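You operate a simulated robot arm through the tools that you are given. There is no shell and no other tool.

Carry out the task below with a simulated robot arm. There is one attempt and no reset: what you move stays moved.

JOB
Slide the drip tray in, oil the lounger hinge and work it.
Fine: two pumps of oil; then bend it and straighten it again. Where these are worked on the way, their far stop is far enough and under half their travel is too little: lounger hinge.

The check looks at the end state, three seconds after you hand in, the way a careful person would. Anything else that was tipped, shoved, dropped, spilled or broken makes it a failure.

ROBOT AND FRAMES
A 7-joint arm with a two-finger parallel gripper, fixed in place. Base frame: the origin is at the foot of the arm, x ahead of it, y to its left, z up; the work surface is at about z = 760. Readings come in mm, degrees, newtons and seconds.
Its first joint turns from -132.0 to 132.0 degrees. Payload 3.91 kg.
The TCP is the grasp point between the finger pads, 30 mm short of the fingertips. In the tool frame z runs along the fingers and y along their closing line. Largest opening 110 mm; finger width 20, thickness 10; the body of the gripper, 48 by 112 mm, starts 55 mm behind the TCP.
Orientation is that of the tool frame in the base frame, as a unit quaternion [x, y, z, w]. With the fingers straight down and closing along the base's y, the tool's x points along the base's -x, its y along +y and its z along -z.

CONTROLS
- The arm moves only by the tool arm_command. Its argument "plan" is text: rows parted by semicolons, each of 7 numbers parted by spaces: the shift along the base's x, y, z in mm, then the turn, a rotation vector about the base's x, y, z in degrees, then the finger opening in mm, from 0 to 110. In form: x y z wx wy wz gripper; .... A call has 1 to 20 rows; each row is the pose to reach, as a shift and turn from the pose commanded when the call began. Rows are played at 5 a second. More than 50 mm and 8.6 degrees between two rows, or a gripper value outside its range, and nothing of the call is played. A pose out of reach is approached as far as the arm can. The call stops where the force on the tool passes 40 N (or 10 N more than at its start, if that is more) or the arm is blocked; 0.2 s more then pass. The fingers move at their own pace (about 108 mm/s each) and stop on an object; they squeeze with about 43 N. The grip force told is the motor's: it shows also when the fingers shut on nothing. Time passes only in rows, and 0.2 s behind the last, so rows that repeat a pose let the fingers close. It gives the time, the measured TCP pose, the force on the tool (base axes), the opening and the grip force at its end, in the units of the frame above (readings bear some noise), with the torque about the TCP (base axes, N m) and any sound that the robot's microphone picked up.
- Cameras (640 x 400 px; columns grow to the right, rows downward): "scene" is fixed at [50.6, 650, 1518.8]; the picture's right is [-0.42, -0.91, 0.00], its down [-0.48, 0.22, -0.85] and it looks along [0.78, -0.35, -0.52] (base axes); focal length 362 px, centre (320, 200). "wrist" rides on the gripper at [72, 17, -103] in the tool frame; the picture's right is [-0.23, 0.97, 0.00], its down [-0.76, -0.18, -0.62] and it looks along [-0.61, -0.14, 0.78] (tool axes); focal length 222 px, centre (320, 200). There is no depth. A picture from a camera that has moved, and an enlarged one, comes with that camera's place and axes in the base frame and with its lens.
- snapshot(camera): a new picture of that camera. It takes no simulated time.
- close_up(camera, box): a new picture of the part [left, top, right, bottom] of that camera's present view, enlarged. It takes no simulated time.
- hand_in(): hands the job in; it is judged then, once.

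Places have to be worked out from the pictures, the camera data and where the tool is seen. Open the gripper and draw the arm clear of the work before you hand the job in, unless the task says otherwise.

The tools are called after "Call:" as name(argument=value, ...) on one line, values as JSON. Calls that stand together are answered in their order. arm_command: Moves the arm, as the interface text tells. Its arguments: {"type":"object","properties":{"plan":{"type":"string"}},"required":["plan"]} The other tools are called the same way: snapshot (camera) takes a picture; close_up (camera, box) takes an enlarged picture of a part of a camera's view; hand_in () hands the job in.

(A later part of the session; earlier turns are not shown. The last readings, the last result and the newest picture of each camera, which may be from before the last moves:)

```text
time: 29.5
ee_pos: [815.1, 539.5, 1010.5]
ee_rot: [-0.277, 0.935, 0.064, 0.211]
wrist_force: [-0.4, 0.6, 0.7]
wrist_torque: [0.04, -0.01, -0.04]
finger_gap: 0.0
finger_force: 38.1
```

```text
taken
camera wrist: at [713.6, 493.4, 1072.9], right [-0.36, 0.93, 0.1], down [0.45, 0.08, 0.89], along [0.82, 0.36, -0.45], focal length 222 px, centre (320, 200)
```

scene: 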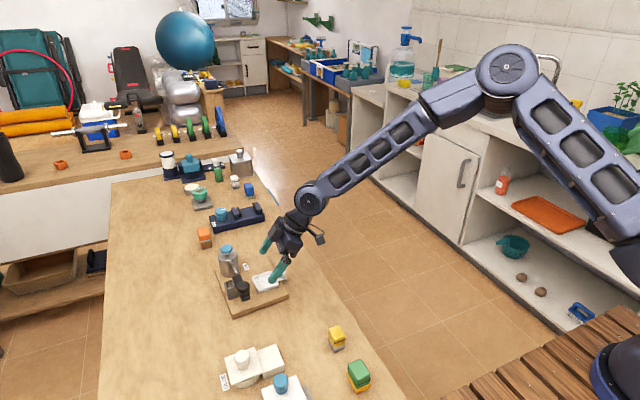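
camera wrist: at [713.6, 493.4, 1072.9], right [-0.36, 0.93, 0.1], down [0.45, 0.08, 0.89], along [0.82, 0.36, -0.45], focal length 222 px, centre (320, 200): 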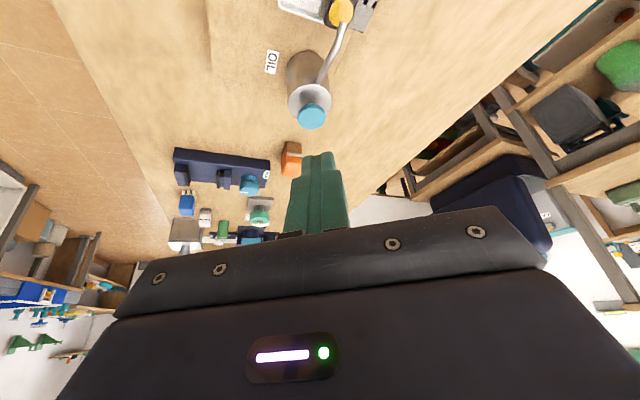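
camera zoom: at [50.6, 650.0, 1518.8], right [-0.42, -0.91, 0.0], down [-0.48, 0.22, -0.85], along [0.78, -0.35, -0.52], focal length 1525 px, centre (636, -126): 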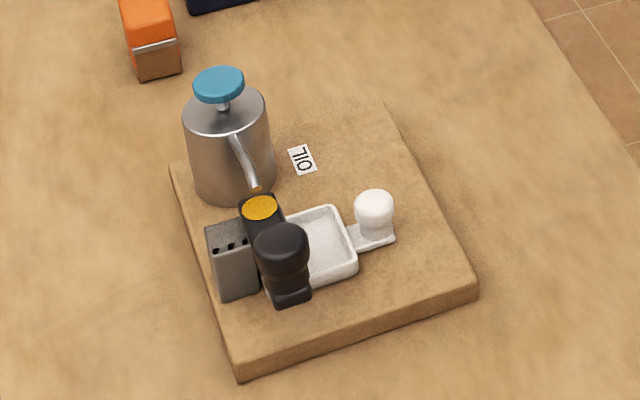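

The tray is in, both pumps are done, and the oil sits on the lever's pivot at about (790, 571). I now bring the tool back to vertical with yaw 0 over the lever's black knob, near (734, 569), and open the fingers.

Call:
arm_command(plan="-16 6 -5 -2.72 4.19 0 0; -32 12 -10 -5.44 8.39 0 0; -48 18 -15 -8.16 12.58 0 0; -64 24 -20 -10.88 16.78 0 0; -80 30 -25 -13.6 20.97 0 20; -80 30 -25 -13.6 20.97 0 60; -80 30 -25 -13.6 20.97 0 60")

Call:
arm_command(plan="0 0 -10 0 0 -8.25 60; 0 0 -20 0 0 -16.5 60; 0 0 -30 0 0 -24.75 60; 0 0 -40 0 0 -33 60; 0 0 -40 0 0 -33 60")

Call:
snapshot(camera="wrist")

Call:
close_up(camera="wrist", box=[230, 90, 410, 215])

Call:
close_up(camera="scene", box=[195, 230, 295, 325])

```text
time: 31.1
ee_pos: [734.6, 567.4, 985.2]
ee_rot: [-0.284, 0.959, 0.002, 0.003]
wrist_force: [-0.3, 0.7, 0.4]
wrist_torque: [0.02, -0.03, 0.01]
finger_gap: 59.9
finger_force: 0.0
```

```text
time: 32.3
ee_pos: [735.6, 568.1, 945.2]
ee_rot: [0.0, 1.0, 0.001, 0.004]
wrist_force: [-0.2, 0.0, -0.6]
wrist_torque: [0.0, 0.02, 0.02]
finger_gap: 60.1
finger_force: 0.1
```

```text
taken
camera wrist: at [662.1, 584.4, 1048.1], right [0.23, 0.97, 0.0], down [0.76, -0.18, 0.63], along [0.61, -0.14, -0.78], focal length 222 px, centre (320, 200)
```

wrist: 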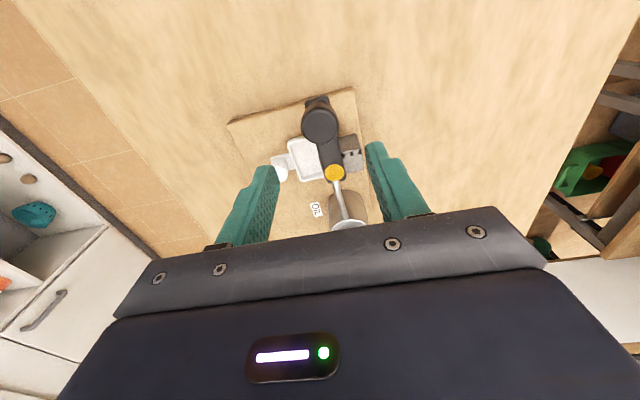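

```text
3.20 times, centred on (320, 152) of wrist
camera zoom: at [662.1, 584.4, 1048.1], right [0.23, 0.97, 0.0], down [0.76, -0.18, 0.63], along [0.61, -0.14, -0.78], focal length 711 px, centre (320, 352)
```

zoom: 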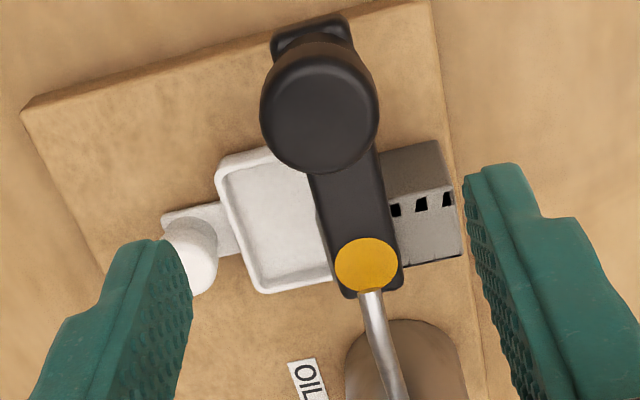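

```text
4.21 times, centred on (245, 278) of scene
camera zoom: at [50.6, 650.0, 1518.8], right [-0.42, -0.91, 0.0], down [-0.48, 0.22, -0.85], along [0.78, -0.35, -0.52], focal length 1525 px, centre (636, -126)
```

zoom: 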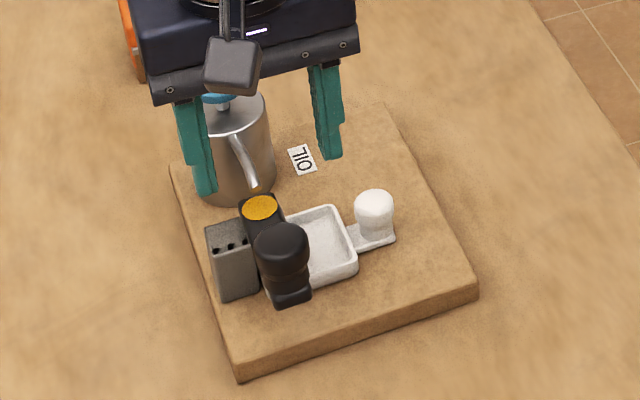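

The knob top centre is at (726, 569, 868) and the pivot under the oil patch at (790, 571), so the lever arm is about 64 mm along -x. I descend around the knob with the fingertips just above the lever bar, without closing yet.

Call:
arm_command(plan="-4 0.5 -18 0 0 0 60; -9 0.9 -36 0 0 0 60; -9 0.9 -54 0 0 0 60; -9 0.9 -66 0 0 0 60; -9 0.9 -66 0 0 0 60")

Call:
close_up(camera="wrist", box=[230, 90, 410, 215])

Call:
close_up(camera="scene", box=[195, 230, 295, 325])

```text
time: 33.5
ee_pos: [725.8, 568.4, 881.4]
ee_rot: [0.0, 1.0, 0.001, 0.006]
wrist_force: [0.3, 0.2, 0.2]
wrist_torque: [0.0, -0.01, -0.01]
finger_gap: 60.1
finger_force: 0.1
```

```text
3.20 times, centred on (320, 152) of wrist
camera zoom: at [651.9, 585.2, 983.0], right [0.23, 0.97, 0.0], down [0.76, -0.18, 0.63], along [0.61, -0.14, -0.78], focal length 711 px, centre (320, 352)
```

zoom: 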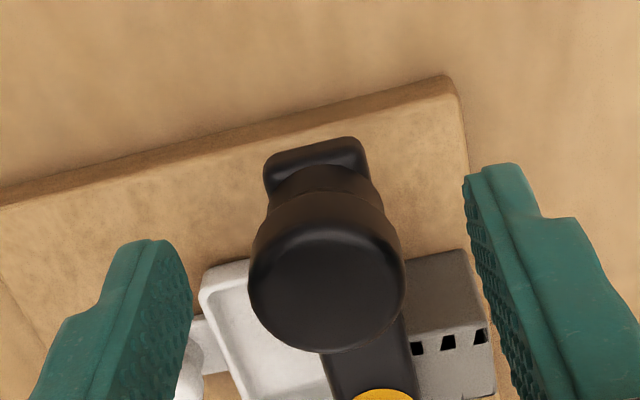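

```text
4.21 times, centred on (245, 278) of scene
camera zoom: at [50.6, 650.0, 1518.8], right [-0.42, -0.91, 0.0], down [-0.48, 0.22, -0.85], along [0.78, -0.35, -0.52], focal length 1525 px, centre (636, -126)
```

zoom: 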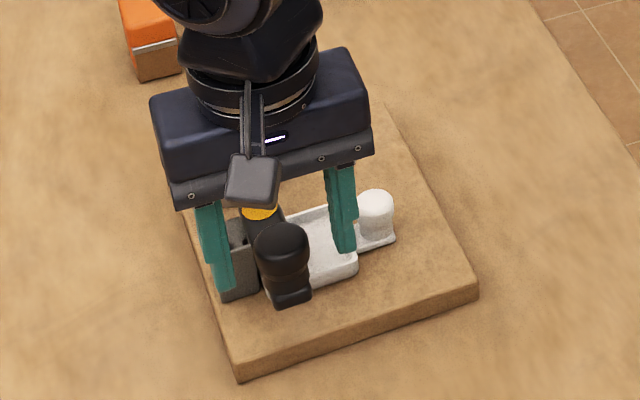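

The knob is centred between the fingers. I lower a further 4 mm and close on it gently in place.

Call:
arm_command(plan="0.5 0.4 -4 0 0 0 60; 0.5 0.4 -4 0 0 0 40; 0.5 0.4 -4 0 0 0 20; 0.5 0.4 -4 0 0 0 20; 0.5 0.4 -4 0 0 0 20")

Call:
close_up(camera="wrist", box=[230, 90, 410, 215])

Call:
close_up(camera="scene", box=[195, 230, 295, 325])

```text
time: 34.7
ee_pos: [724.3, 569.0, 875.7]
ee_rot: [0.0, 1.0, 0.001, 0.005]
wrist_force: [-0.2, 0.0, -0.8]
wrist_torque: [-0.01, -0.09, 0.12]
finger_gap: 30.7
finger_force: 42.9
```

```text
3.20 times, centred on (320, 152) of wrist
camera zoom: at [652.0, 585.7, 978.7], right [0.23, 0.97, 0.0], down [0.76, -0.18, 0.63], along [0.61, -0.14, -0.78], focal length 711 px, centre (320, 352)
```

zoom: 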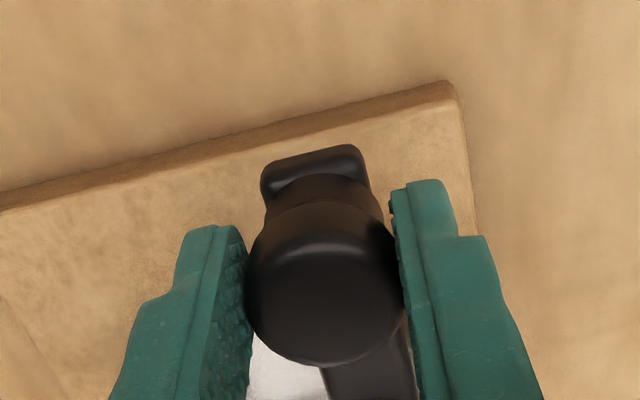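

```text
4.21 times, centred on (245, 278) of scene
camera zoom: at [50.6, 650.0, 1518.8], right [-0.42, -0.91, 0.0], down [-0.48, 0.22, -0.85], along [0.78, -0.35, -0.52], focal length 1525 px, centre (636, -126)
```

zoom: 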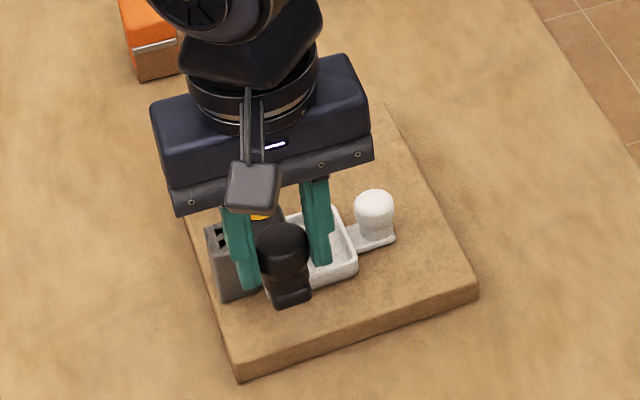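

The knob is held. Since the post stands on the +y side, the lever should swing toward -y (counter-clockwise seen from above); I test with a small 6° arc about the pivot and watch the force.

Call:
arm_command(plan="0.1 -2.2 0 0 0 2 20; 0.3 -4.5 0 0 0 4 20; 0.6 -6.7 0 0 0 6 20; 0.6 -6.7 0 0 0 6 20")

Call:
close_up(camera="scene", box=[195, 230, 295, 325])

Call:
close_up(camera="wrist", box=[230, 90, 410, 215])

```text
time: 35.7
ee_pos: [725.8, 561.8, 874.8]
ee_rot: [-0.052, 0.999, 0.002, 0.003]
wrist_force: [-8.2, -2.8, 1.5]
wrist_torque: [-0.19, 0.86, -0.11]
finger_gap: 30.7
finger_force: 43.3
```

```text
4.21 times, centred on (245, 278) of scene
camera zoom: at [50.6, 650.0, 1518.8], right [-0.42, -0.91, 0.0], down [-0.48, 0.22, -0.85], along [0.78, -0.35, -0.52], focal length 1525 px, centre (636, -126)
```

zoom: 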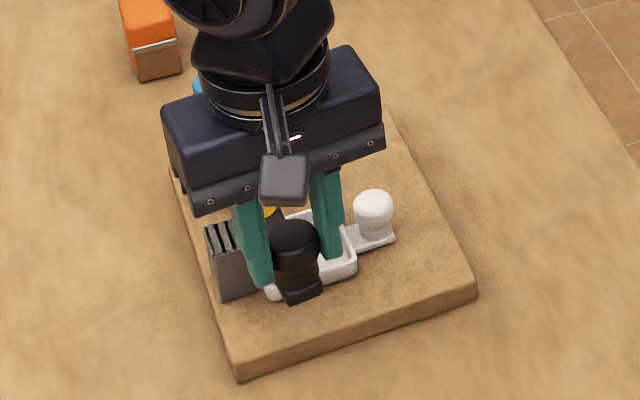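

```text
3.20 times, centred on (320, 152) of wrist
camera zoom: at [651.5, 571.3, 978.7], right [0.12, 0.99, 0.0], down [0.77, -0.1, 0.63], along [0.62, -0.08, -0.78], focal length 711 px, centre (320, 352)
```

zoom: 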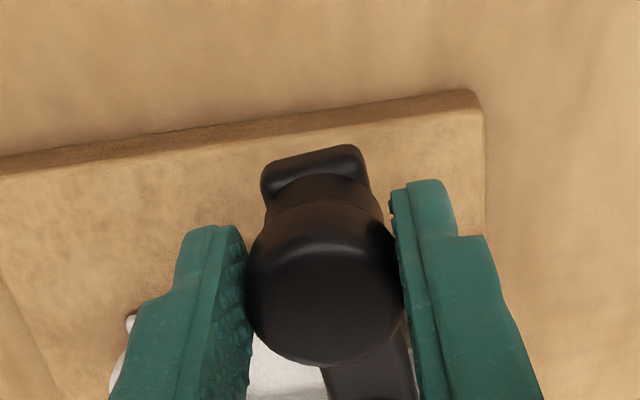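

The lever follows easily toward -y and the board stayed put. There is an -8 N load in x, so my arc is slightly off radially; I ease the tool -1.5 mm in x and read the force again.

Call:
arm_command(plan="-1 0 0 0 0 0 20; -1.5 0 0 0 0 0 20; -1.5 0 0 0 0 0 20")

```text
time: 36.5
ee_pos: [726.4, 561.8, 875.1]
ee_rot: [-0.053, 0.999, 0.0, 0.005]
wrist_force: [2.5, 1.1, 0.1]
wrist_torque: [0.07, -0.46, 0.11]
finger_gap: 30.9
finger_force: 42.8
```

The load has gone (2.5 N), so the arc only needed a small correction. I continue the swing another 12° in small steps with the corrected arc.

Call:
arm_command(plan="0.4 -3.3 0 0 0 3 20; 0.9 -6.7 0 0 0 6 20; 1.7 -10 0 0 0 9 20; 2.6 -13.2 0 0 0 12 20; 2.6 -13.2 0 0 0 12 20")

Call:
close_up(camera="scene", box=[195, 230, 295, 325])

```text
time: 37.7
ee_pos: [728.3, 548.2, 874.9]
ee_rot: [-0.156, 0.988, 0.001, 0.004]
wrist_force: [-3.4, -8.4, 0.9]
wrist_torque: [-0.32, 0.44, -0.47]
finger_gap: 30.8
finger_force: 43.2
```

```text
4.21 times, centred on (245, 278) of scene
camera zoom: at [50.6, 650.0, 1518.8], right [-0.42, -0.91, 0.0], down [-0.48, 0.22, -0.85], along [0.78, -0.35, -0.52], focal length 1525 px, centre (636, -126)
```

zoom: 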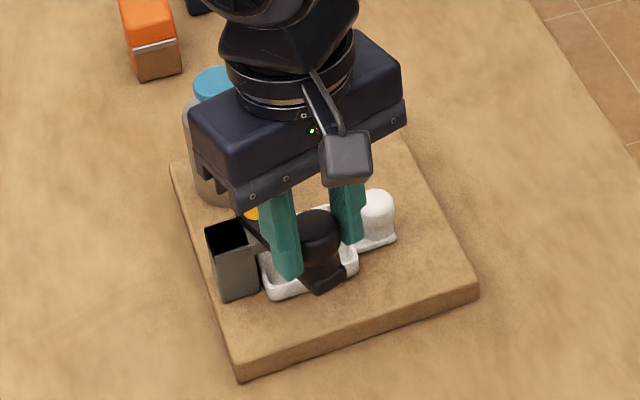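

The lever turns freely (about 18° so far) and the board hasn't moved. To avoid over-constraining it, I open the fingers slightly so they just cage the knob (36 mm around a 31 mm knob), then keep pushing along the arc.

Call:
arm_command(plan="0 0 0 0 0 0 36; 0 0 0 0 0 0 36; 2.3 -6.7 0 0 0 6 36; 5.3 -13.1 0 0 0 12 36; 9 -19.1 0 0 0 18 36; 9 -19.1 0 0 0 18 36")

Call:
close_up(camera="scene", box=[195, 230, 295, 325])

Call:
close_up(camera="wrist", box=[230, 90, 410, 215])

```text
time: 39.1
ee_pos: [736.1, 530.1, 877.2]
ee_rot: [-0.309, 0.951, 0.002, 0.004]
wrist_force: [-0.6, 0.7, 0.4]
wrist_torque: [-0.01, -0.01, -0.02]
finger_gap: 35.9
finger_force: 0.0
```

```text
4.21 times, centred on (245, 278) of scene
camera zoom: at [50.6, 650.0, 1518.8], right [-0.42, -0.91, 0.0], down [-0.48, 0.22, -0.85], along [0.78, -0.35, -0.52], focal length 1525 px, centre (636, -126)
```

zoom: 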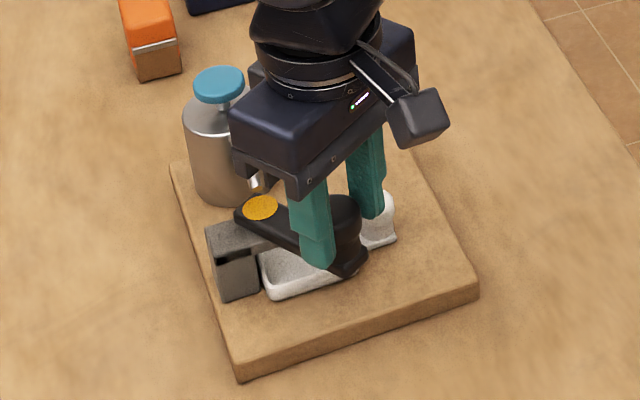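

```text
3.20 times, centred on (320, 152) of wrist
camera zoom: at [668.2, 500.3, 978.8], right [-0.39, 0.92, 0.0], down [0.72, 0.3, 0.63], along [0.58, 0.25, -0.78], focal length 711 px, centre (320, 352)
```

zoom: 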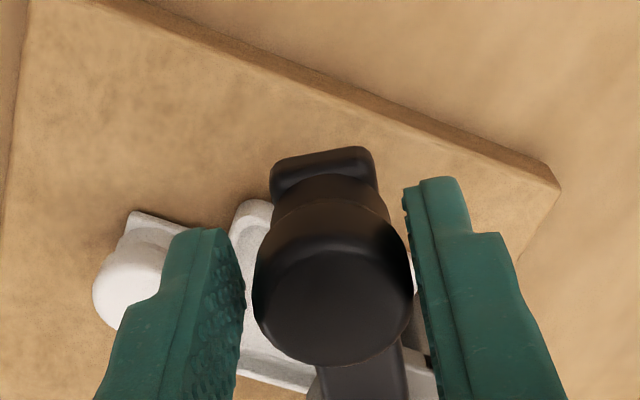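

Caging works: the lever is at about 36° with no load on the tool, and the board is still. I continue in short stretches, checking for the far stop.

Call:
arm_command(plan="2.1 -2.9 0 0 0 3 36; 4.2 -5.7 0 0 0 6 36; 6.6 -8.3 0 0 0 9 36; 9.1 -10.8 0 0 0 12 36; 9.1 -10.8 0 0 0 12 36")

Call:
close_up(camera="scene", box=[195, 230, 295, 325])

Call:
close_up(camera="wrist", box=[230, 90, 410, 215])

```text
time: 40.3
ee_pos: [746.5, 519.4, 875.5]
ee_rot: [-0.408, 0.913, 0.003, 0.003]
wrist_force: [0.2, -0.4, -0.7]
wrist_torque: [0.0, 0.01, 0.01]
finger_gap: 35.6
finger_force: 0.6
```

```text
4.21 times, centred on (245, 278) of scene
camera zoom: at [50.6, 650.0, 1518.8], right [-0.42, -0.91, 0.0], down [-0.48, 0.22, -0.85], along [0.78, -0.35, -0.52], focal length 1525 px, centre (636, -126)
```

zoom: 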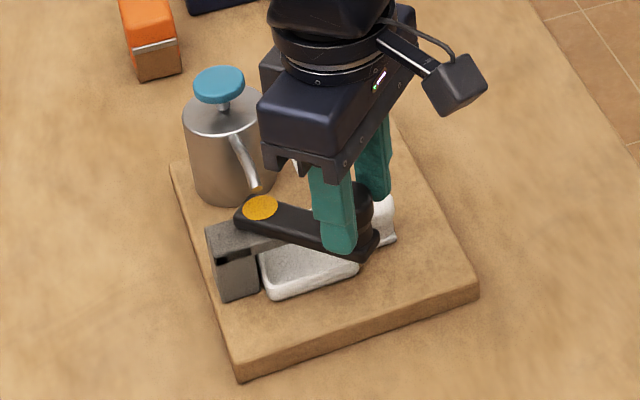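

```text
3.20 times, centred on (320, 152) of wrist
camera zoom: at [685.1, 475.3, 978.8], right [-0.57, 0.82, 0.0], down [0.64, 0.44, 0.63], along [0.51, 0.36, -0.78], focal length 711 px, centre (320, 352)
```

zoom: 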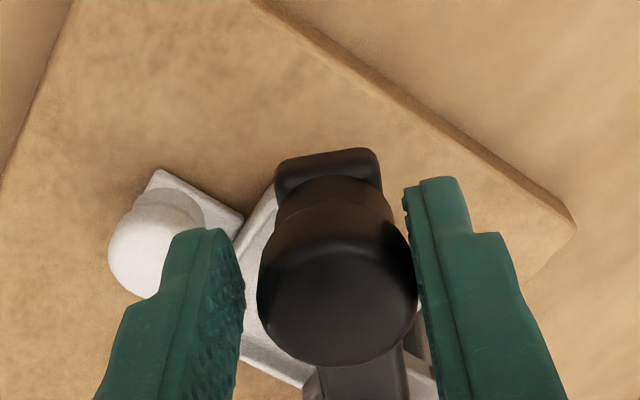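

No load yet at about 48°, and the knob remains caged. I carry on another 12°.

Call:
arm_command(plan="2.6 -2.4 0 0 0 3 36; 5.3 -4.6 0 0 0 6 36; 8.2 -6.7 0 0 0 9 36; 11.1 -8.7 0 0 0 12 36; 11.1 -8.7 0 0 0 12 36")

Call:
close_up(camera="scene", box=[195, 230, 295, 325])

Call:
close_up(camera="wrist", box=[230, 90, 410, 215])

```text
time: 41.5
ee_pos: [759.1, 509.7, 874.7]
ee_rot: [-0.499, 0.866, 0.003, 0.004]
wrist_force: [-0.1, -0.3, -0.1]
wrist_torque: [0.0, 0.0, 0.0]
finger_gap: 35.6
finger_force: 0.0
```

```text
4.21 times, centred on (245, 278) of scene
camera zoom: at [50.6, 650.0, 1518.8], right [-0.42, -0.91, 0.0], down [-0.48, 0.22, -0.85], along [0.78, -0.35, -0.52], focal length 1525 px, centre (636, -126)
```

zoom: 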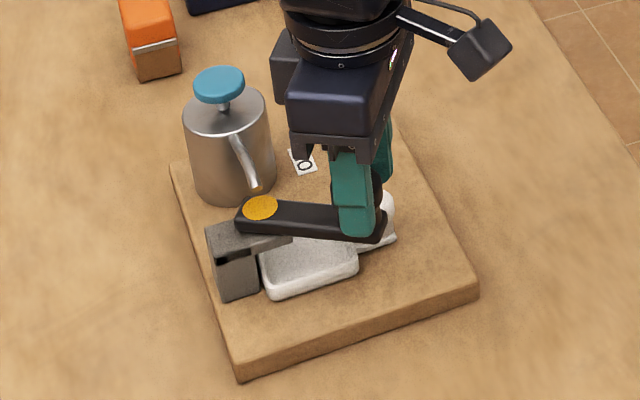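

```text
3.20 times, centred on (320, 152) of wrist
camera zoom: at [707.4, 453.8, 978.8], right [-0.73, 0.68, 0.0], down [0.53, 0.57, 0.63], along [0.43, 0.46, -0.78], focal length 711 px, centre (320, 352)
```

zoom: 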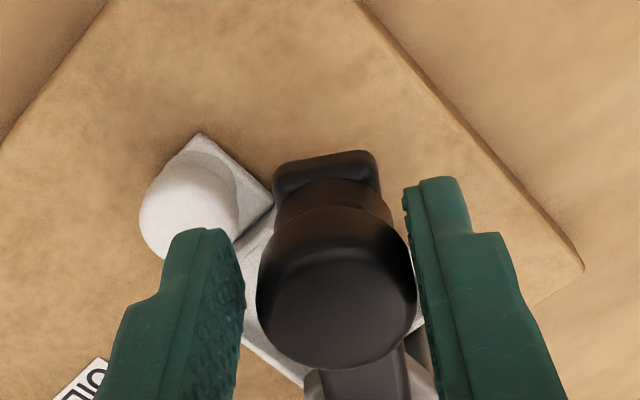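

About 60° now, still free. I continue by a further 12°.

Call:
arm_command(plan="3.1 -1.8 0 0 0 3 36; 6.2 -3.4 0 0 0 6 36; 9.4 -4.8 0 0 0 9 36; 12.7 -6.1 0 0 0 12 36; 12.7 -6.1 0 0 0 12 36")

Call:
close_up(camera="scene", box=[195, 230, 295, 325])

Call:
close_up(camera="wrist", box=[230, 90, 410, 215])

```text
time: 42.7
ee_pos: [770.0, 504.3, 877.1]
ee_rot: [-0.588, 0.809, 0.004, 0.004]
wrist_force: [-0.1, -0.3, -0.1]
wrist_torque: [-0.02, 0.01, 0.01]
finger_gap: 36.0
finger_force: 0.3
```

```text
4.21 times, centred on (245, 278) of scene
camera zoom: at [50.6, 650.0, 1518.8], right [-0.42, -0.91, 0.0], down [-0.48, 0.22, -0.85], along [0.78, -0.35, -0.52], focal length 1525 px, centre (636, -126)
```

zoom: 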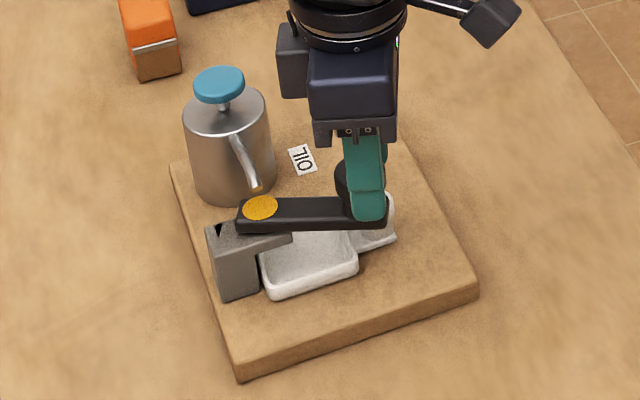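

```text
3.20 times, centred on (320, 152) of wrist
camera zoom: at [731.6, 439.0, 979.4], right [-0.86, 0.52, 0.0], down [0.4, 0.66, 0.63], along [0.32, 0.54, -0.78], focal length 711 px, centre (320, 352)
```

zoom: 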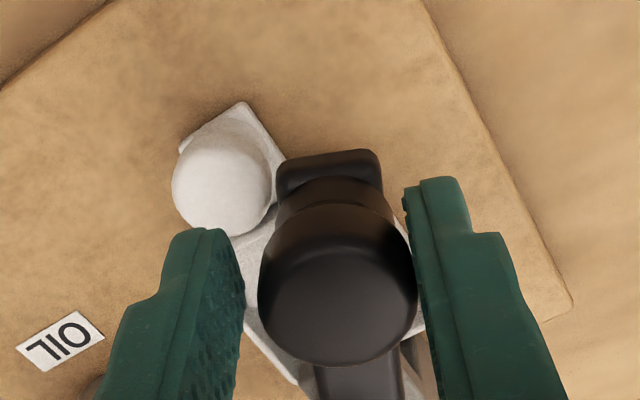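

About 72° and still free; I continue.

Call:
arm_command(plan="3.4 -1.1 0 0 0 3 36; 6.8 -2.1 0 0 0 6 36; 10.3 -2.8 0 0 0 9 36; 13.7 -3.4 0 0 0 12 36; 13.7 -3.4 0 0 0 12 36")

Call:
close_up(camera="scene", box=[195, 230, 295, 325])

Call:
close_up(camera="wrist", box=[230, 90, 410, 215])

```text
time: 43.9
ee_pos: [784.4, 500.5, 876.9]
ee_rot: [-0.669, 0.743, 0.003, 0.003]
wrist_force: [-0.3, 0.0, 0.3]
wrist_torque: [0.02, 0.0, 0.02]
finger_gap: 36.0
finger_force: 0.0
```

```text
4.21 times, centred on (245, 278) of scene
camera zoom: at [50.6, 650.0, 1518.8], right [-0.42, -0.91, 0.0], down [-0.48, 0.22, -0.85], along [0.78, -0.35, -0.52], focal length 1525 px, centre (636, -126)
```

zoom: 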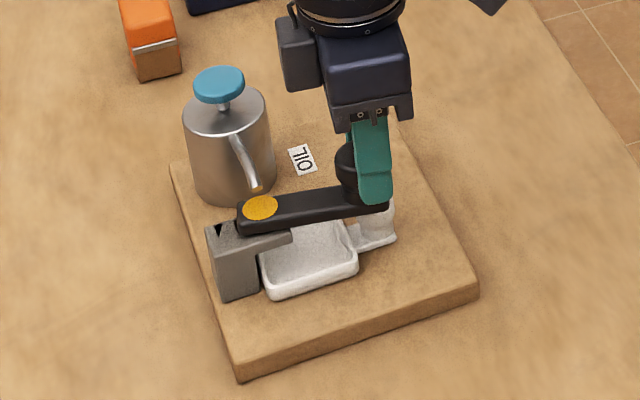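

```text
3.20 times, centred on (320, 152) of wrist
camera zoom: at [759.7, 429.0, 979.4], right [-0.94, 0.33, 0.0], down [0.26, 0.73, 0.63], along [0.2, 0.6, -0.78], focal length 711 px, centre (320, 352)
```

zoom: 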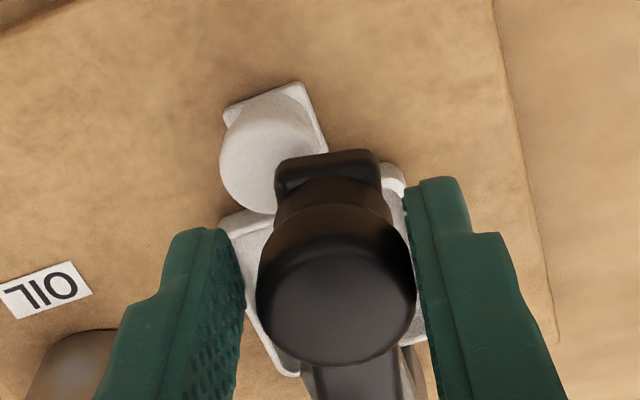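

About 84° now. A stop near 90° is likely, so I go on in smaller stretches of 4–5° and check the force each time.

Call:
arm_command(plan="1.8 -0.2 0 0 0 1.5 36; 3.6 -0.4 0 0 0 3 36; 5.4 -0.5 0 0 0 4.5 36; 5.4 -0.5 0 0 0 4.5 36")

Call:
close_up(camera="wrist", box=[230, 90, 410, 215])

```text
time: 44.9
ee_pos: [788.4, 499.1, 875.8]
ee_rot: [-0.697, 0.717, 0.003, 0.002]
wrist_force: [-5.2, 2.6, 0.0]
wrist_torque: [0.03, 0.09, -0.01]
finger_gap: 38.7
finger_force: 3.3
```

```text
3.20 times, centred on (320, 152) of wrist
camera zoom: at [769.8, 425.8, 979.2], right [-0.97, 0.25, 0.0], down [0.2, 0.75, 0.63], along [0.16, 0.61, -0.78], focal length 711 px, centre (320, 352)
```

zoom: 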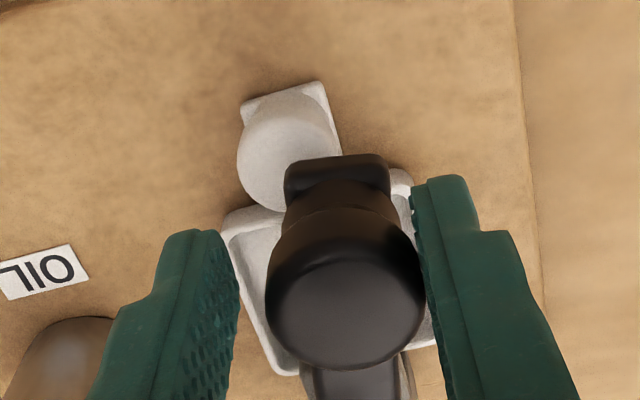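

The force has risen to about 6 N and the fingers were pushed slightly apart: the lever has met its far stop at about 86°. I now swing it back along the same arc, halfway first.

Call:
arm_command(plan="-6.7 0.7 0 0 0 -5.7 36; -13.6 2.2 0 0 0 -11.7 36; -20.3 4.4 0 0 0 -17.7 36; -26.7 7.3 0 0 0 -23.7 36; -32.9 10.8 0 0 0 -29.7 36; -38.6 14.9 0 0 0 -35.7 36; -43.8 19.7 0 0 0 -41.7 36; -43.8 19.7 0 0 0 -41.7 36")

Call:
close_up(camera="scene", box=[195, 230, 295, 325])

Call:
close_up(camera="wrist", box=[230, 90, 410, 215])

```text
time: 46.7
ee_pos: [747.3, 520.5, 877.1]
ee_rot: [-0.396, 0.918, 0.002, 0.003]
wrist_force: [-0.2, 0.4, -0.1]
wrist_torque: [-0.05, -0.01, -0.02]
finger_gap: 35.9
finger_force: 0.1
```

```text
4.21 times, centred on (245, 278) of scene
camera zoom: at [50.6, 650.0, 1518.8], right [-0.42, -0.91, 0.0], down [-0.48, 0.22, -0.85], along [0.78, -0.35, -0.52], focal length 1525 px, centre (636, -126)
```

zoom: 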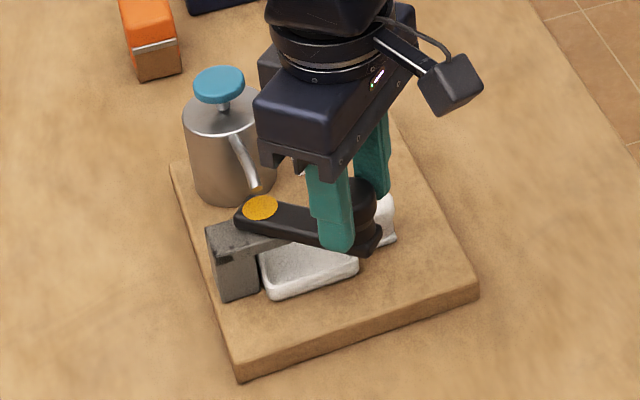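

```text
3.20 times, centred on (320, 152) of wrist
camera zoom: at [684.3, 477.7, 980.6], right [-0.55, 0.83, 0.0], down [0.65, 0.43, 0.63], along [0.52, 0.35, -0.78], focal length 711 px, centre (320, 352)
```

zoom: 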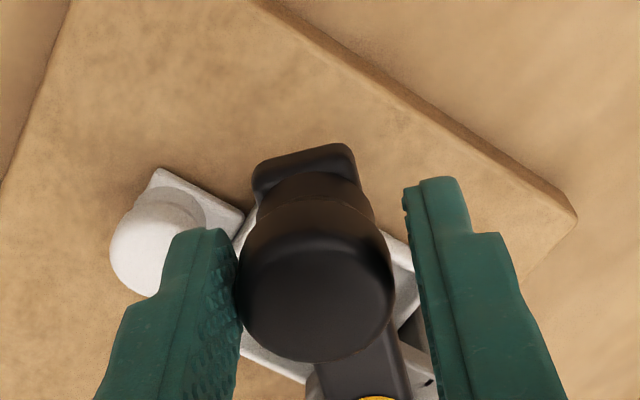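

The lever follows the other finger back and the board is still in place. I continue back to about 9° short of straight.

Call:
arm_command(plan="-4.8 5.2 0 0 0 -6 36; -8.9 10.9 0 0 0 -12 36; -12.4 17.1 0 0 0 -18 36; -15.3 23.5 0 0 0 -24 36; -17.5 30.2 0 0 0 -30 36; -19 37.1 0 0 0 -36 36; -19 37.1 0 0 0 -36 36")

Call:
close_up(camera="scene", box=[195, 230, 295, 325])

Call:
close_up(camera="wrist", box=[230, 90, 410, 215])

```text
time: 48.3
ee_pos: [726.2, 557.6, 876.6]
ee_rot: [-0.093, 0.996, 0.002, 0.005]
wrist_force: [0.0, 0.6, 0.0]
wrist_torque: [-0.02, -0.01, 0.01]
finger_gap: 35.9
finger_force: 0.0
```

```text
4.21 times, centred on (245, 278) of scene
camera zoom: at [50.6, 650.0, 1518.8], right [-0.42, -0.91, 0.0], down [-0.48, 0.22, -0.85], along [0.78, -0.35, -0.52], focal length 1525 px, centre (636, -126)
```

zoom: 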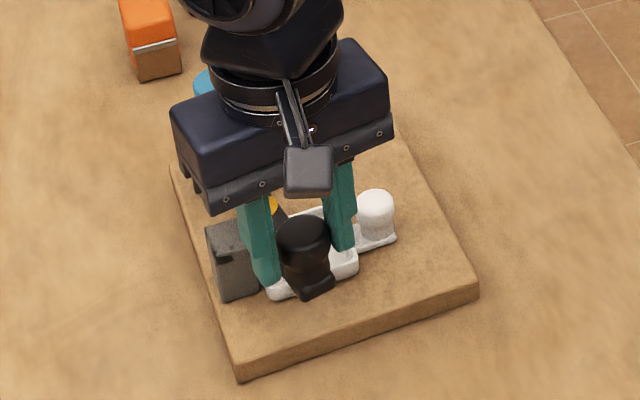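

```text
3.20 times, centred on (320, 152) of wrist
camera zoom: at [651.5, 559.7, 979.8], right [0.04, 1.0, 0.0], down [0.78, -0.03, 0.63], along [0.63, -0.02, -0.78], focal length 711 px, centre (320, 352)
```

zoom: 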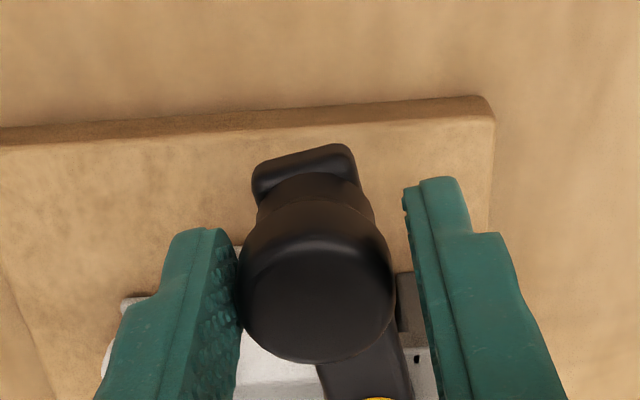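

The lever is about 11° from straight, resting against the -y finger. I bring the tool back to its starting grip pose and then slowly a little further, watching for the straight stop.

Call:
arm_command(plan="-0.4 3.5 0 0 0 -3 36; -0.4 7 0 0 0 -6 36; -0.2 10 0 0 0 -9 36; 0 11.7 0 0 0 -10.8 36; 0 12.7 0 0 0 -10.8 36; 0 12.7 0 0 0 -10.8 36")

Call:
close_up(camera="scene", box=[195, 230, 295, 325])

Call:
close_up(camera="wrist", box=[230, 90, 410, 215])

```text
time: 49.7
ee_pos: [725.7, 569.7, 875.5]
ee_rot: [0.0, 1.0, 0.001, 0.004]
wrist_force: [1.2, -0.5, -0.4]
wrist_torque: [0.01, 0.01, -0.02]
finger_gap: 36.1
finger_force: 0.1
```

```text
4.21 times, centred on (245, 278) of scene
camera zoom: at [50.6, 650.0, 1518.8], right [-0.42, -0.91, 0.0], down [-0.48, 0.22, -0.85], along [0.78, -0.35, -0.52], focal length 1525 px, centre (636, -126)
```

zoom: 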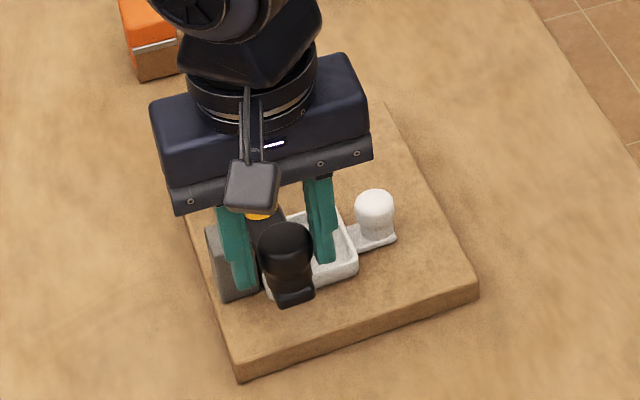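

```text
3.20 times, centred on (320, 152) of wrist
camera zoom: at [652.9, 585.9, 978.7], right [0.23, 0.97, 0.0], down [0.76, -0.18, 0.63], along [0.61, -0.14, -0.78], focal length 711 px, centre (320, 352)
```

zoom: 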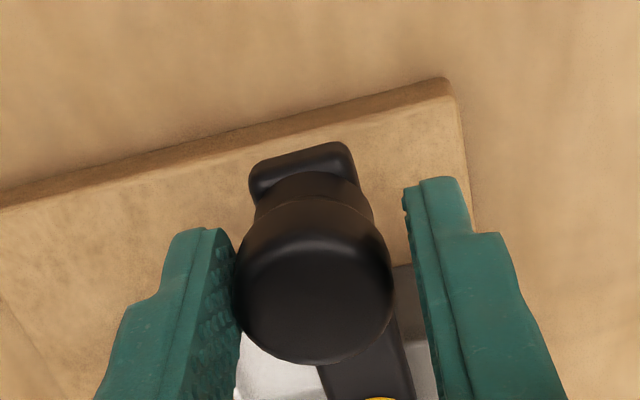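

The lever is within about 2–3 mm of straight with no load. I nudge on in sub-millimetre steps to reach the straight stop.

Call:
arm_command(plan="0 0.7 0 0 0 0 36; 0 1.4 0 0 0 0 36; 0 2 0 0 0 0 36; 0 2.4 0 0 0 0 36; 0 2.4 0 0 0 0 36")

Call:
close_up(camera="scene", box=[195, 230, 295, 325])

Call:
close_up(camera="wrist", box=[230, 90, 410, 215])

```text
time: 50.9
ee_pos: [724.9, 571.0, 876.9]
ee_rot: [0.0, 1.0, 0.001, 0.005]
wrist_force: [0.1, -0.9, -0.1]
wrist_torque: [-0.03, 0.01, -0.01]
finger_gap: 36.4
finger_force: 0.3
```

```text
4.21 times, centred on (245, 278) of scene
camera zoom: at [50.6, 650.0, 1518.8], right [-0.42, -0.91, 0.0], down [-0.48, 0.22, -0.85], along [0.78, -0.35, -0.52], focal length 1525 px, centre (636, -126)
```

zoom: 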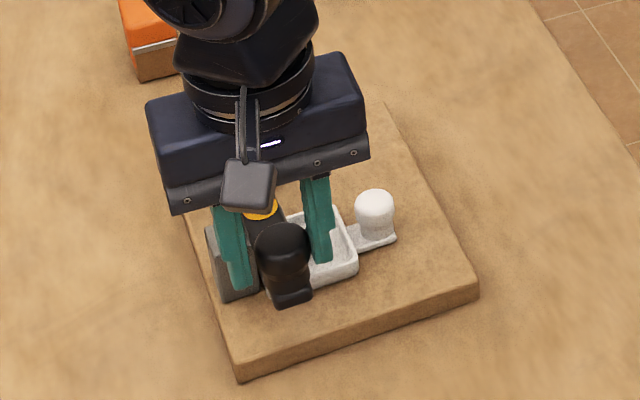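

```text
3.20 times, centred on (320, 152) of wrist
camera zoom: at [652.7, 587.7, 979.9], right [0.23, 0.97, 0.0], down [0.76, -0.18, 0.63], along [0.61, -0.14, -0.78], focal length 711 px, centre (320, 352)
```

zoom: 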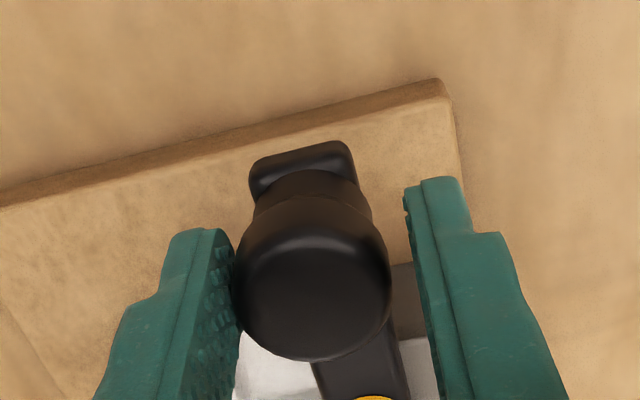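

Almost there. I continue in 0.5 mm steps until a contact force appears.

Call:
arm_command(plan="0 0.5 0 0 0 0 36; 0 1 0 0 0 0 36; 0 1.3 0 0 0 0 36; 0 1.3 0 0 0 0 36")

Call:
close_up(camera="scene", box=[195, 230, 295, 325])

```text
time: 51.9
ee_pos: [726.8, 572.2, 874.5]
ee_rot: [-0.001, 1.0, 0.001, 0.005]
wrist_force: [1.8, -5.4, 0.4]
wrist_torque: [-0.1, 0.0, 0.02]
finger_gap: 38.2
finger_force: 2.7
```

```text
4.21 times, centred on (245, 278) of scene
camera zoom: at [50.6, 650.0, 1518.8], right [-0.42, -0.91, 0.0], down [-0.48, 0.22, -0.85], along [0.78, -0.35, -0.52], focal length 1525 px, centre (636, -126)
```

zoom: 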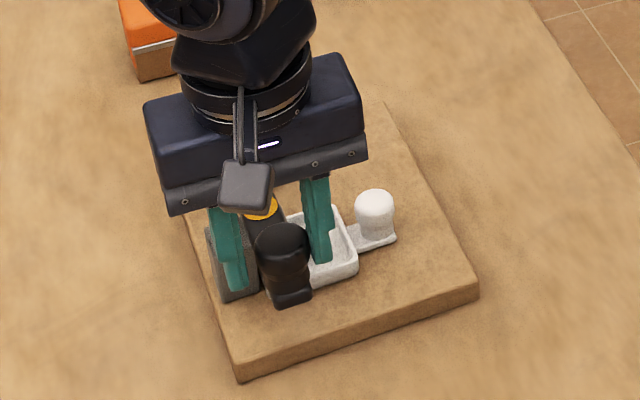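

The same contact signature (-5.4 N, fingers pushed apart to 38 mm) shows the lever is hard against its straight stop, with the board still. I unload, open the fingers and rise clear.

Call:
arm_command(plan="0 -1.5 0 0 0 0 38; 0 -1.5 0 0 0 0 60; 0 -1.5 0 0 0 0 60; 0 -1.5 20 0 0 0 60; 0 -1.5 50 0 0 0 60; 0 -1.5 90 0 0 0 60; -40 -1.5 120 0 0 0 60; -90 -1.5 130 0 0 0 60; -135 -1.5 130 0 0 0 60; -135 -1.5 130 0 0 0 60")

Call:
close_up(camera="scene", box=[190, 220, 320, 320])

Call:
close_up(camera="wrist", box=[220, 60, 420, 210])

Call:
snapshot(camera="scene")

```text
refused: row 8 steps farther than a row can; nothing moved
```

```text
4.00 times, centred on (255, 270) of scene
camera zoom: at [50.6, 650.0, 1518.8], right [-0.42, -0.91, 0.0], down [-0.48, 0.22, -0.85], along [0.78, -0.35, -0.52], focal length 1449 px, centre (580, -80)
```

zoom: 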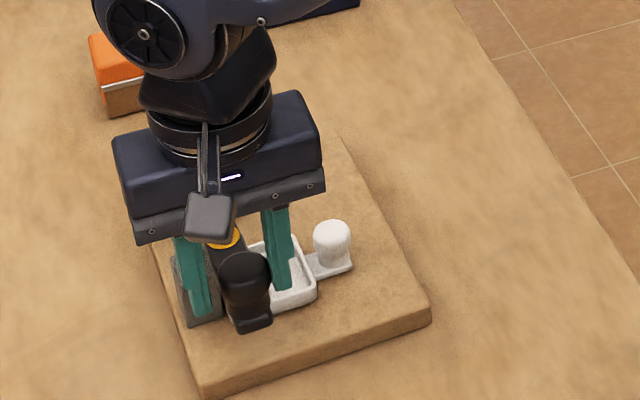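

```text
2.67 times, centred on (320, 135) of wrist
camera zoom: at [653.5, 588.8, 979.0], right [0.23, 0.97, 0.0], down [0.76, -0.18, 0.63], along [0.61, -0.14, -0.78], focal length 592 px, centre (320, 373)
```

zoom: 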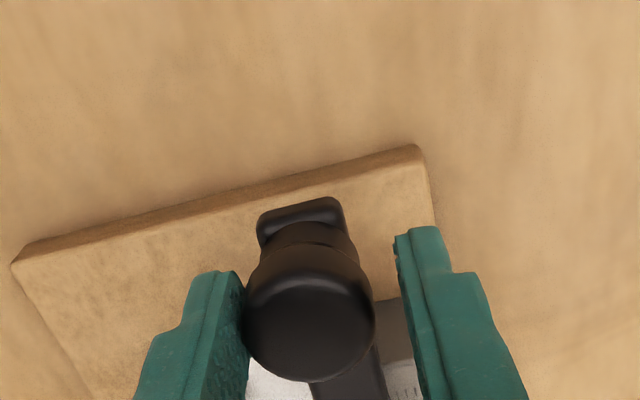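

```text
taken
```

scene: 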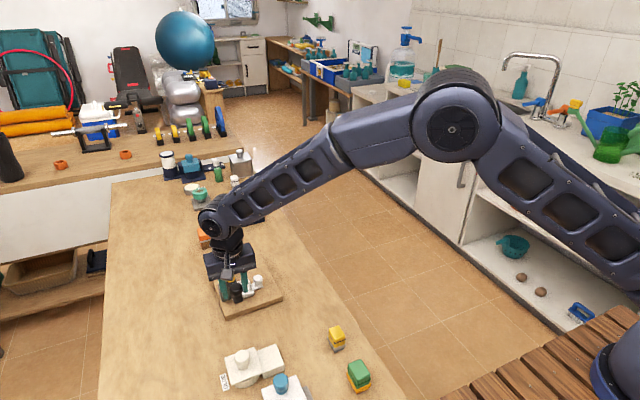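

One row was just over the step limit, so nothing moved; I repeat the release and retreat with smaller steps.

Call:
arm_command(plan="0 -1.5 0 0 0 0 38; 0 -1.5 0 0 0 0 60; 0 -1.5 0 0 0 0 60; 0 -1.5 20 0 0 0 60; 0 -1.5 50 0 0 0 60; 0 -1.5 90 0 0 0 60; -30 -1.5 120 0 0 0 60; -70 -1.5 130 0 0 0 60; -110 -1.5 130 0 0 0 60; -135 -1.5 130 0 0 0 60; -135 -1.5 130 0 0 0 60")

Call:
close_up(camera="scene", box=[190, 220, 320, 320])

Call:
snapshot(camera="wrist")

```text
time: 54.3
ee_pos: [589.6, 571.4, 1003.5]
ee_rot: [0.0, 1.0, 0.001, 0.004]
wrist_force: [0.2, -0.9, 0.1]
wrist_torque: [-0.01, -0.01, 0.01]
finger_gap: 60.1
finger_force: 0.1
```

```text
4.00 times, centred on (255, 270) of scene
camera zoom: at [50.6, 650.0, 1518.8], right [-0.42, -0.91, 0.0], down [-0.48, 0.22, -0.85], along [0.78, -0.35, -0.52], focal length 1449 px, centre (580, -80)
```

zoom: 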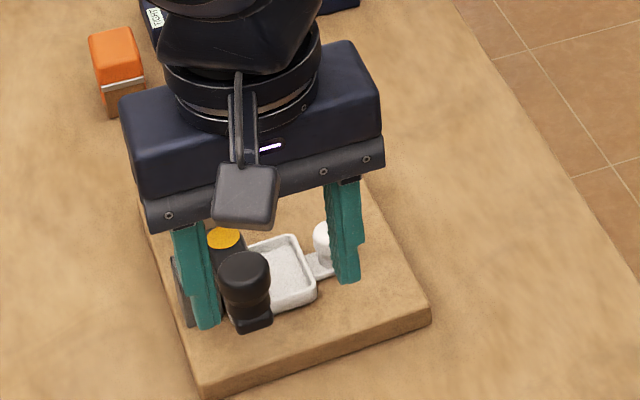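

```text
taken
camera wrist: at [516.7, 587.0, 1106.8], right [0.23, 0.97, 0.0], down [0.76, -0.18, 0.63], along [0.61, -0.14, -0.78], focal length 222 px, centre (320, 200)
```

wrist: 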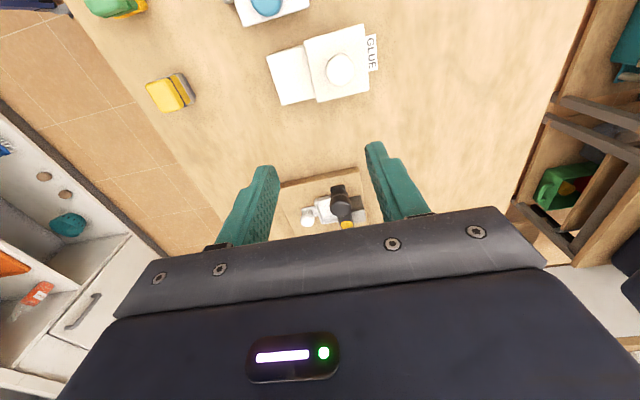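

Everything is done at the station: tray in, oil applied, lever bent to its stop and straight again. What remains is the board, which still sits about 18 mm too far in +y. I can hold it by its rigid post (about x 778–804, y 581–605, top z≈825), so I move above the post with the fingers closing along x.

Call:
arm_command(plan="17 2 0 0 0 7.5 60; 34 4 0 0 0 15 60; 51 6 0 0 0 22.5 60; 68 8 0 0 0 30 60; 85 10 0 0 0 37.5 60; 102 12 0 0 0 45 60; 119 14 -10 0 0 52.5 60; 136 17 -20 0 0 60 60; 153 20 -30 0 0 67.5 60; 170 22 -40 0 0 75 60; 187 24 -55 0 0 82.5 60; 201.4 26 -68 0 0 90 60; 201.4 26 -68 0 0 90 60")

Call:
snapshot(camera="wrist")

Call:
close_up(camera="wrist", box=[230, 70, 410, 215])

Call:
close_up(camera="scene", box=[190, 220, 320, 320])

```text
time: 57.1
ee_pos: [791.2, 600.1, 936.5]
ee_rot: [0.708, -0.706, -0.003, -0.002]
wrist_force: [0.9, 0.2, 0.9]
wrist_torque: [-0.02, -0.01, 0.01]
finger_gap: 59.7
finger_force: 0.0
```

```text
taken
camera wrist: at [774.6, 526.0, 1039.6], right [-0.97, 0.23, 0.0], down [0.18, 0.76, 0.63], along [0.14, 0.61, -0.78], focal length 222 px, centre (320, 200)
```

wrist: 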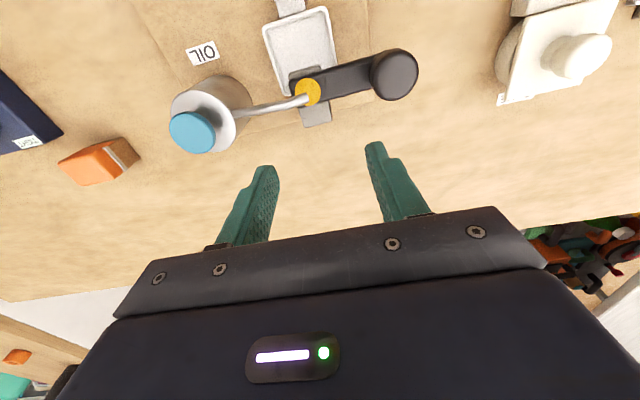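

```text
2.76 times, centred on (320, 142) of wrist
camera zoom: at [774.6, 526.0, 1039.6], right [-0.97, 0.23, 0.0], down [0.18, 0.76, 0.63], along [0.14, 0.61, -0.78], focal length 613 px, centre (320, 359)
```

zoom: 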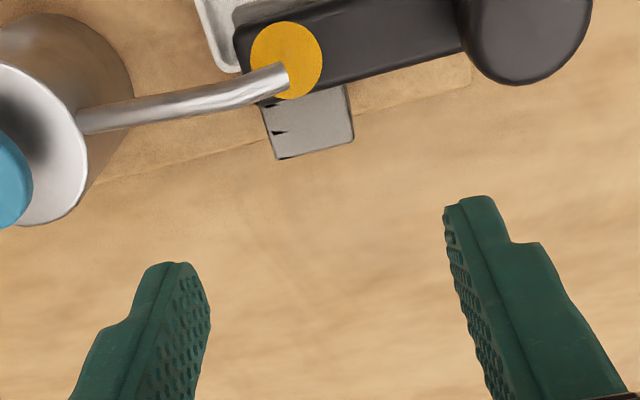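

```text
4.00 times, centred on (255, 270) of scene
camera zoom: at [50.6, 650.0, 1518.8], right [-0.42, -0.91, 0.0], down [-0.48, 0.22, -0.85], along [0.78, -0.35, -0.52], focal length 1449 px, centre (580, -80)
```

zoom: 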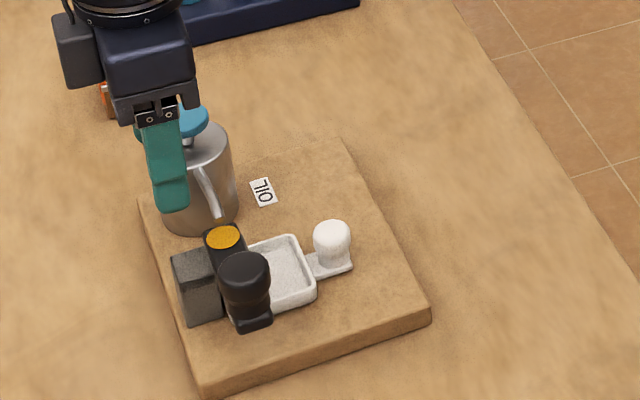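

The post's top lies at about x 780–807 with its +y face near y=602, and the lever's edge is at y≈581. I centre the fingers at (792.5, 598), leaving about 7 mm to the lever, and descend in steps with the fingers open.

Call:
arm_command(plan="1.3 -2 -15 0 0 0 60; 1.3 -2 -30 0 0 0 60; 1.3 -2 -45 0 0 0 60; 1.3 -2 -60 0 0 0 60; 1.3 -2 -75 0 0 0 60; 1.3 -2 -75 0 0 0 60")

Call:
close_up(camera="wrist", box=[230, 70, 410, 215])

Call:
close_up(camera="scene", box=[190, 220, 320, 320])

```text
time: 58.5
ee_pos: [791.2, 595.5, 862.8]
ee_rot: [-0.707, 0.707, 0.003, 0.001]
wrist_force: [-0.1, 0.1, 0.0]
wrist_torque: [0.0, 0.0, -0.02]
finger_gap: 59.9
finger_force: 0.0
```

```text
2.76 times, centred on (320, 142) of wrist
camera zoom: at [775.0, 522.0, 965.4], right [-0.97, 0.23, 0.0], down [0.18, 0.76, 0.63], along [0.14, 0.61, -0.78], focal length 613 px, centre (320, 359)
```

zoom: 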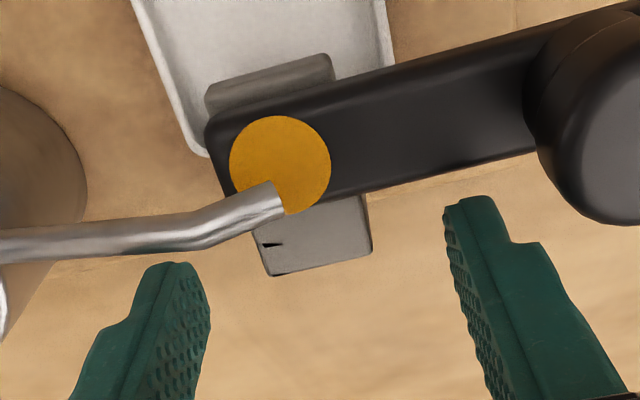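

```text
4.00 times, centred on (255, 270) of scene
camera zoom: at [50.6, 650.0, 1518.8], right [-0.42, -0.91, 0.0], down [-0.48, 0.22, -0.85], along [0.78, -0.35, -0.52], focal length 1449 px, centre (580, -80)
```

zoom: 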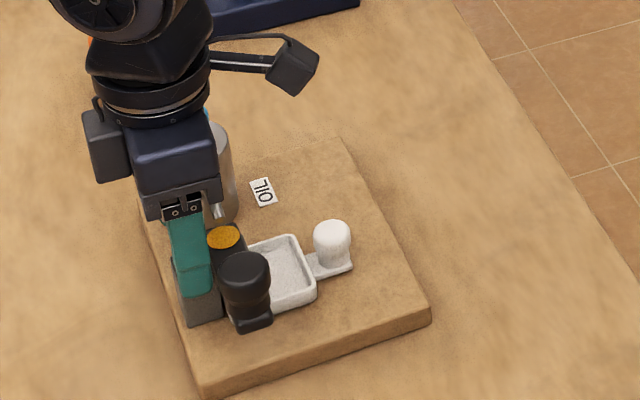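

The tool reaches the pose fine, centred on the post with about 7 mm clearance to the lever and spout. I descend to fingertip height z≈792 and close on the post.

Call:
arm_command(plan="1 0.5 -10 0 0 0 60; 1 0.5 -20 0 0 0 60; 1 0.5 -30 0 0 0 60; 1 0.5 -39 0 0 0 60; 1 0.5 -39 0 0 0 60")

Call:
close_up(camera="wrist", box=[230, 70, 410, 215])

Call:
close_up(camera="scene", box=[190, 220, 320, 320])

```text
time: 59.7
ee_pos: [794.4, 596.0, 824.7]
ee_rot: [0.707, -0.707, -0.002, -0.002]
wrist_force: [0.0, 0.6, 0.3]
wrist_torque: [0.0, 0.03, -0.05]
finger_gap: 60.2
finger_force: 0.0
```

```text
2.76 times, centred on (320, 142) of wrist
camera zoom: at [777.1, 522.6, 927.2], right [-0.97, 0.23, 0.0], down [0.18, 0.76, 0.63], along [0.14, 0.61, -0.78], focal length 613 px, centre (320, 359)
```

zoom: 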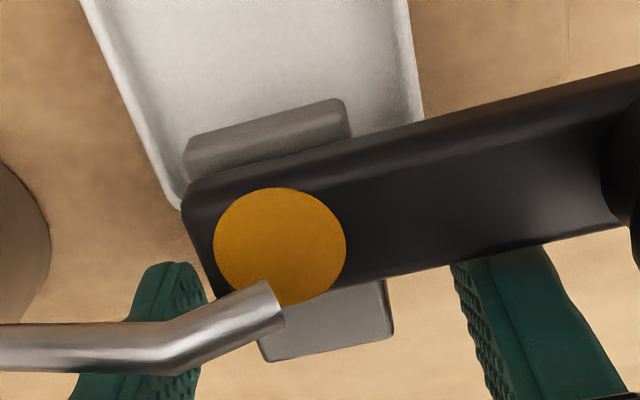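

```text
4.00 times, centred on (255, 270) of scene
camera zoom: at [50.6, 650.0, 1518.8], right [-0.42, -0.91, 0.0], down [-0.48, 0.22, -0.85], along [0.78, -0.35, -0.52], focal length 1449 px, centre (580, -80)
```

zoom: 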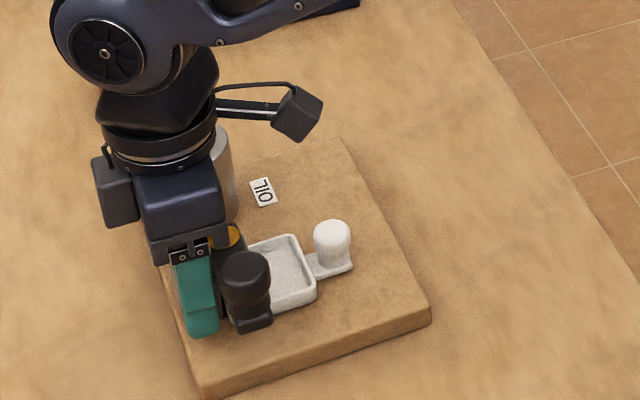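

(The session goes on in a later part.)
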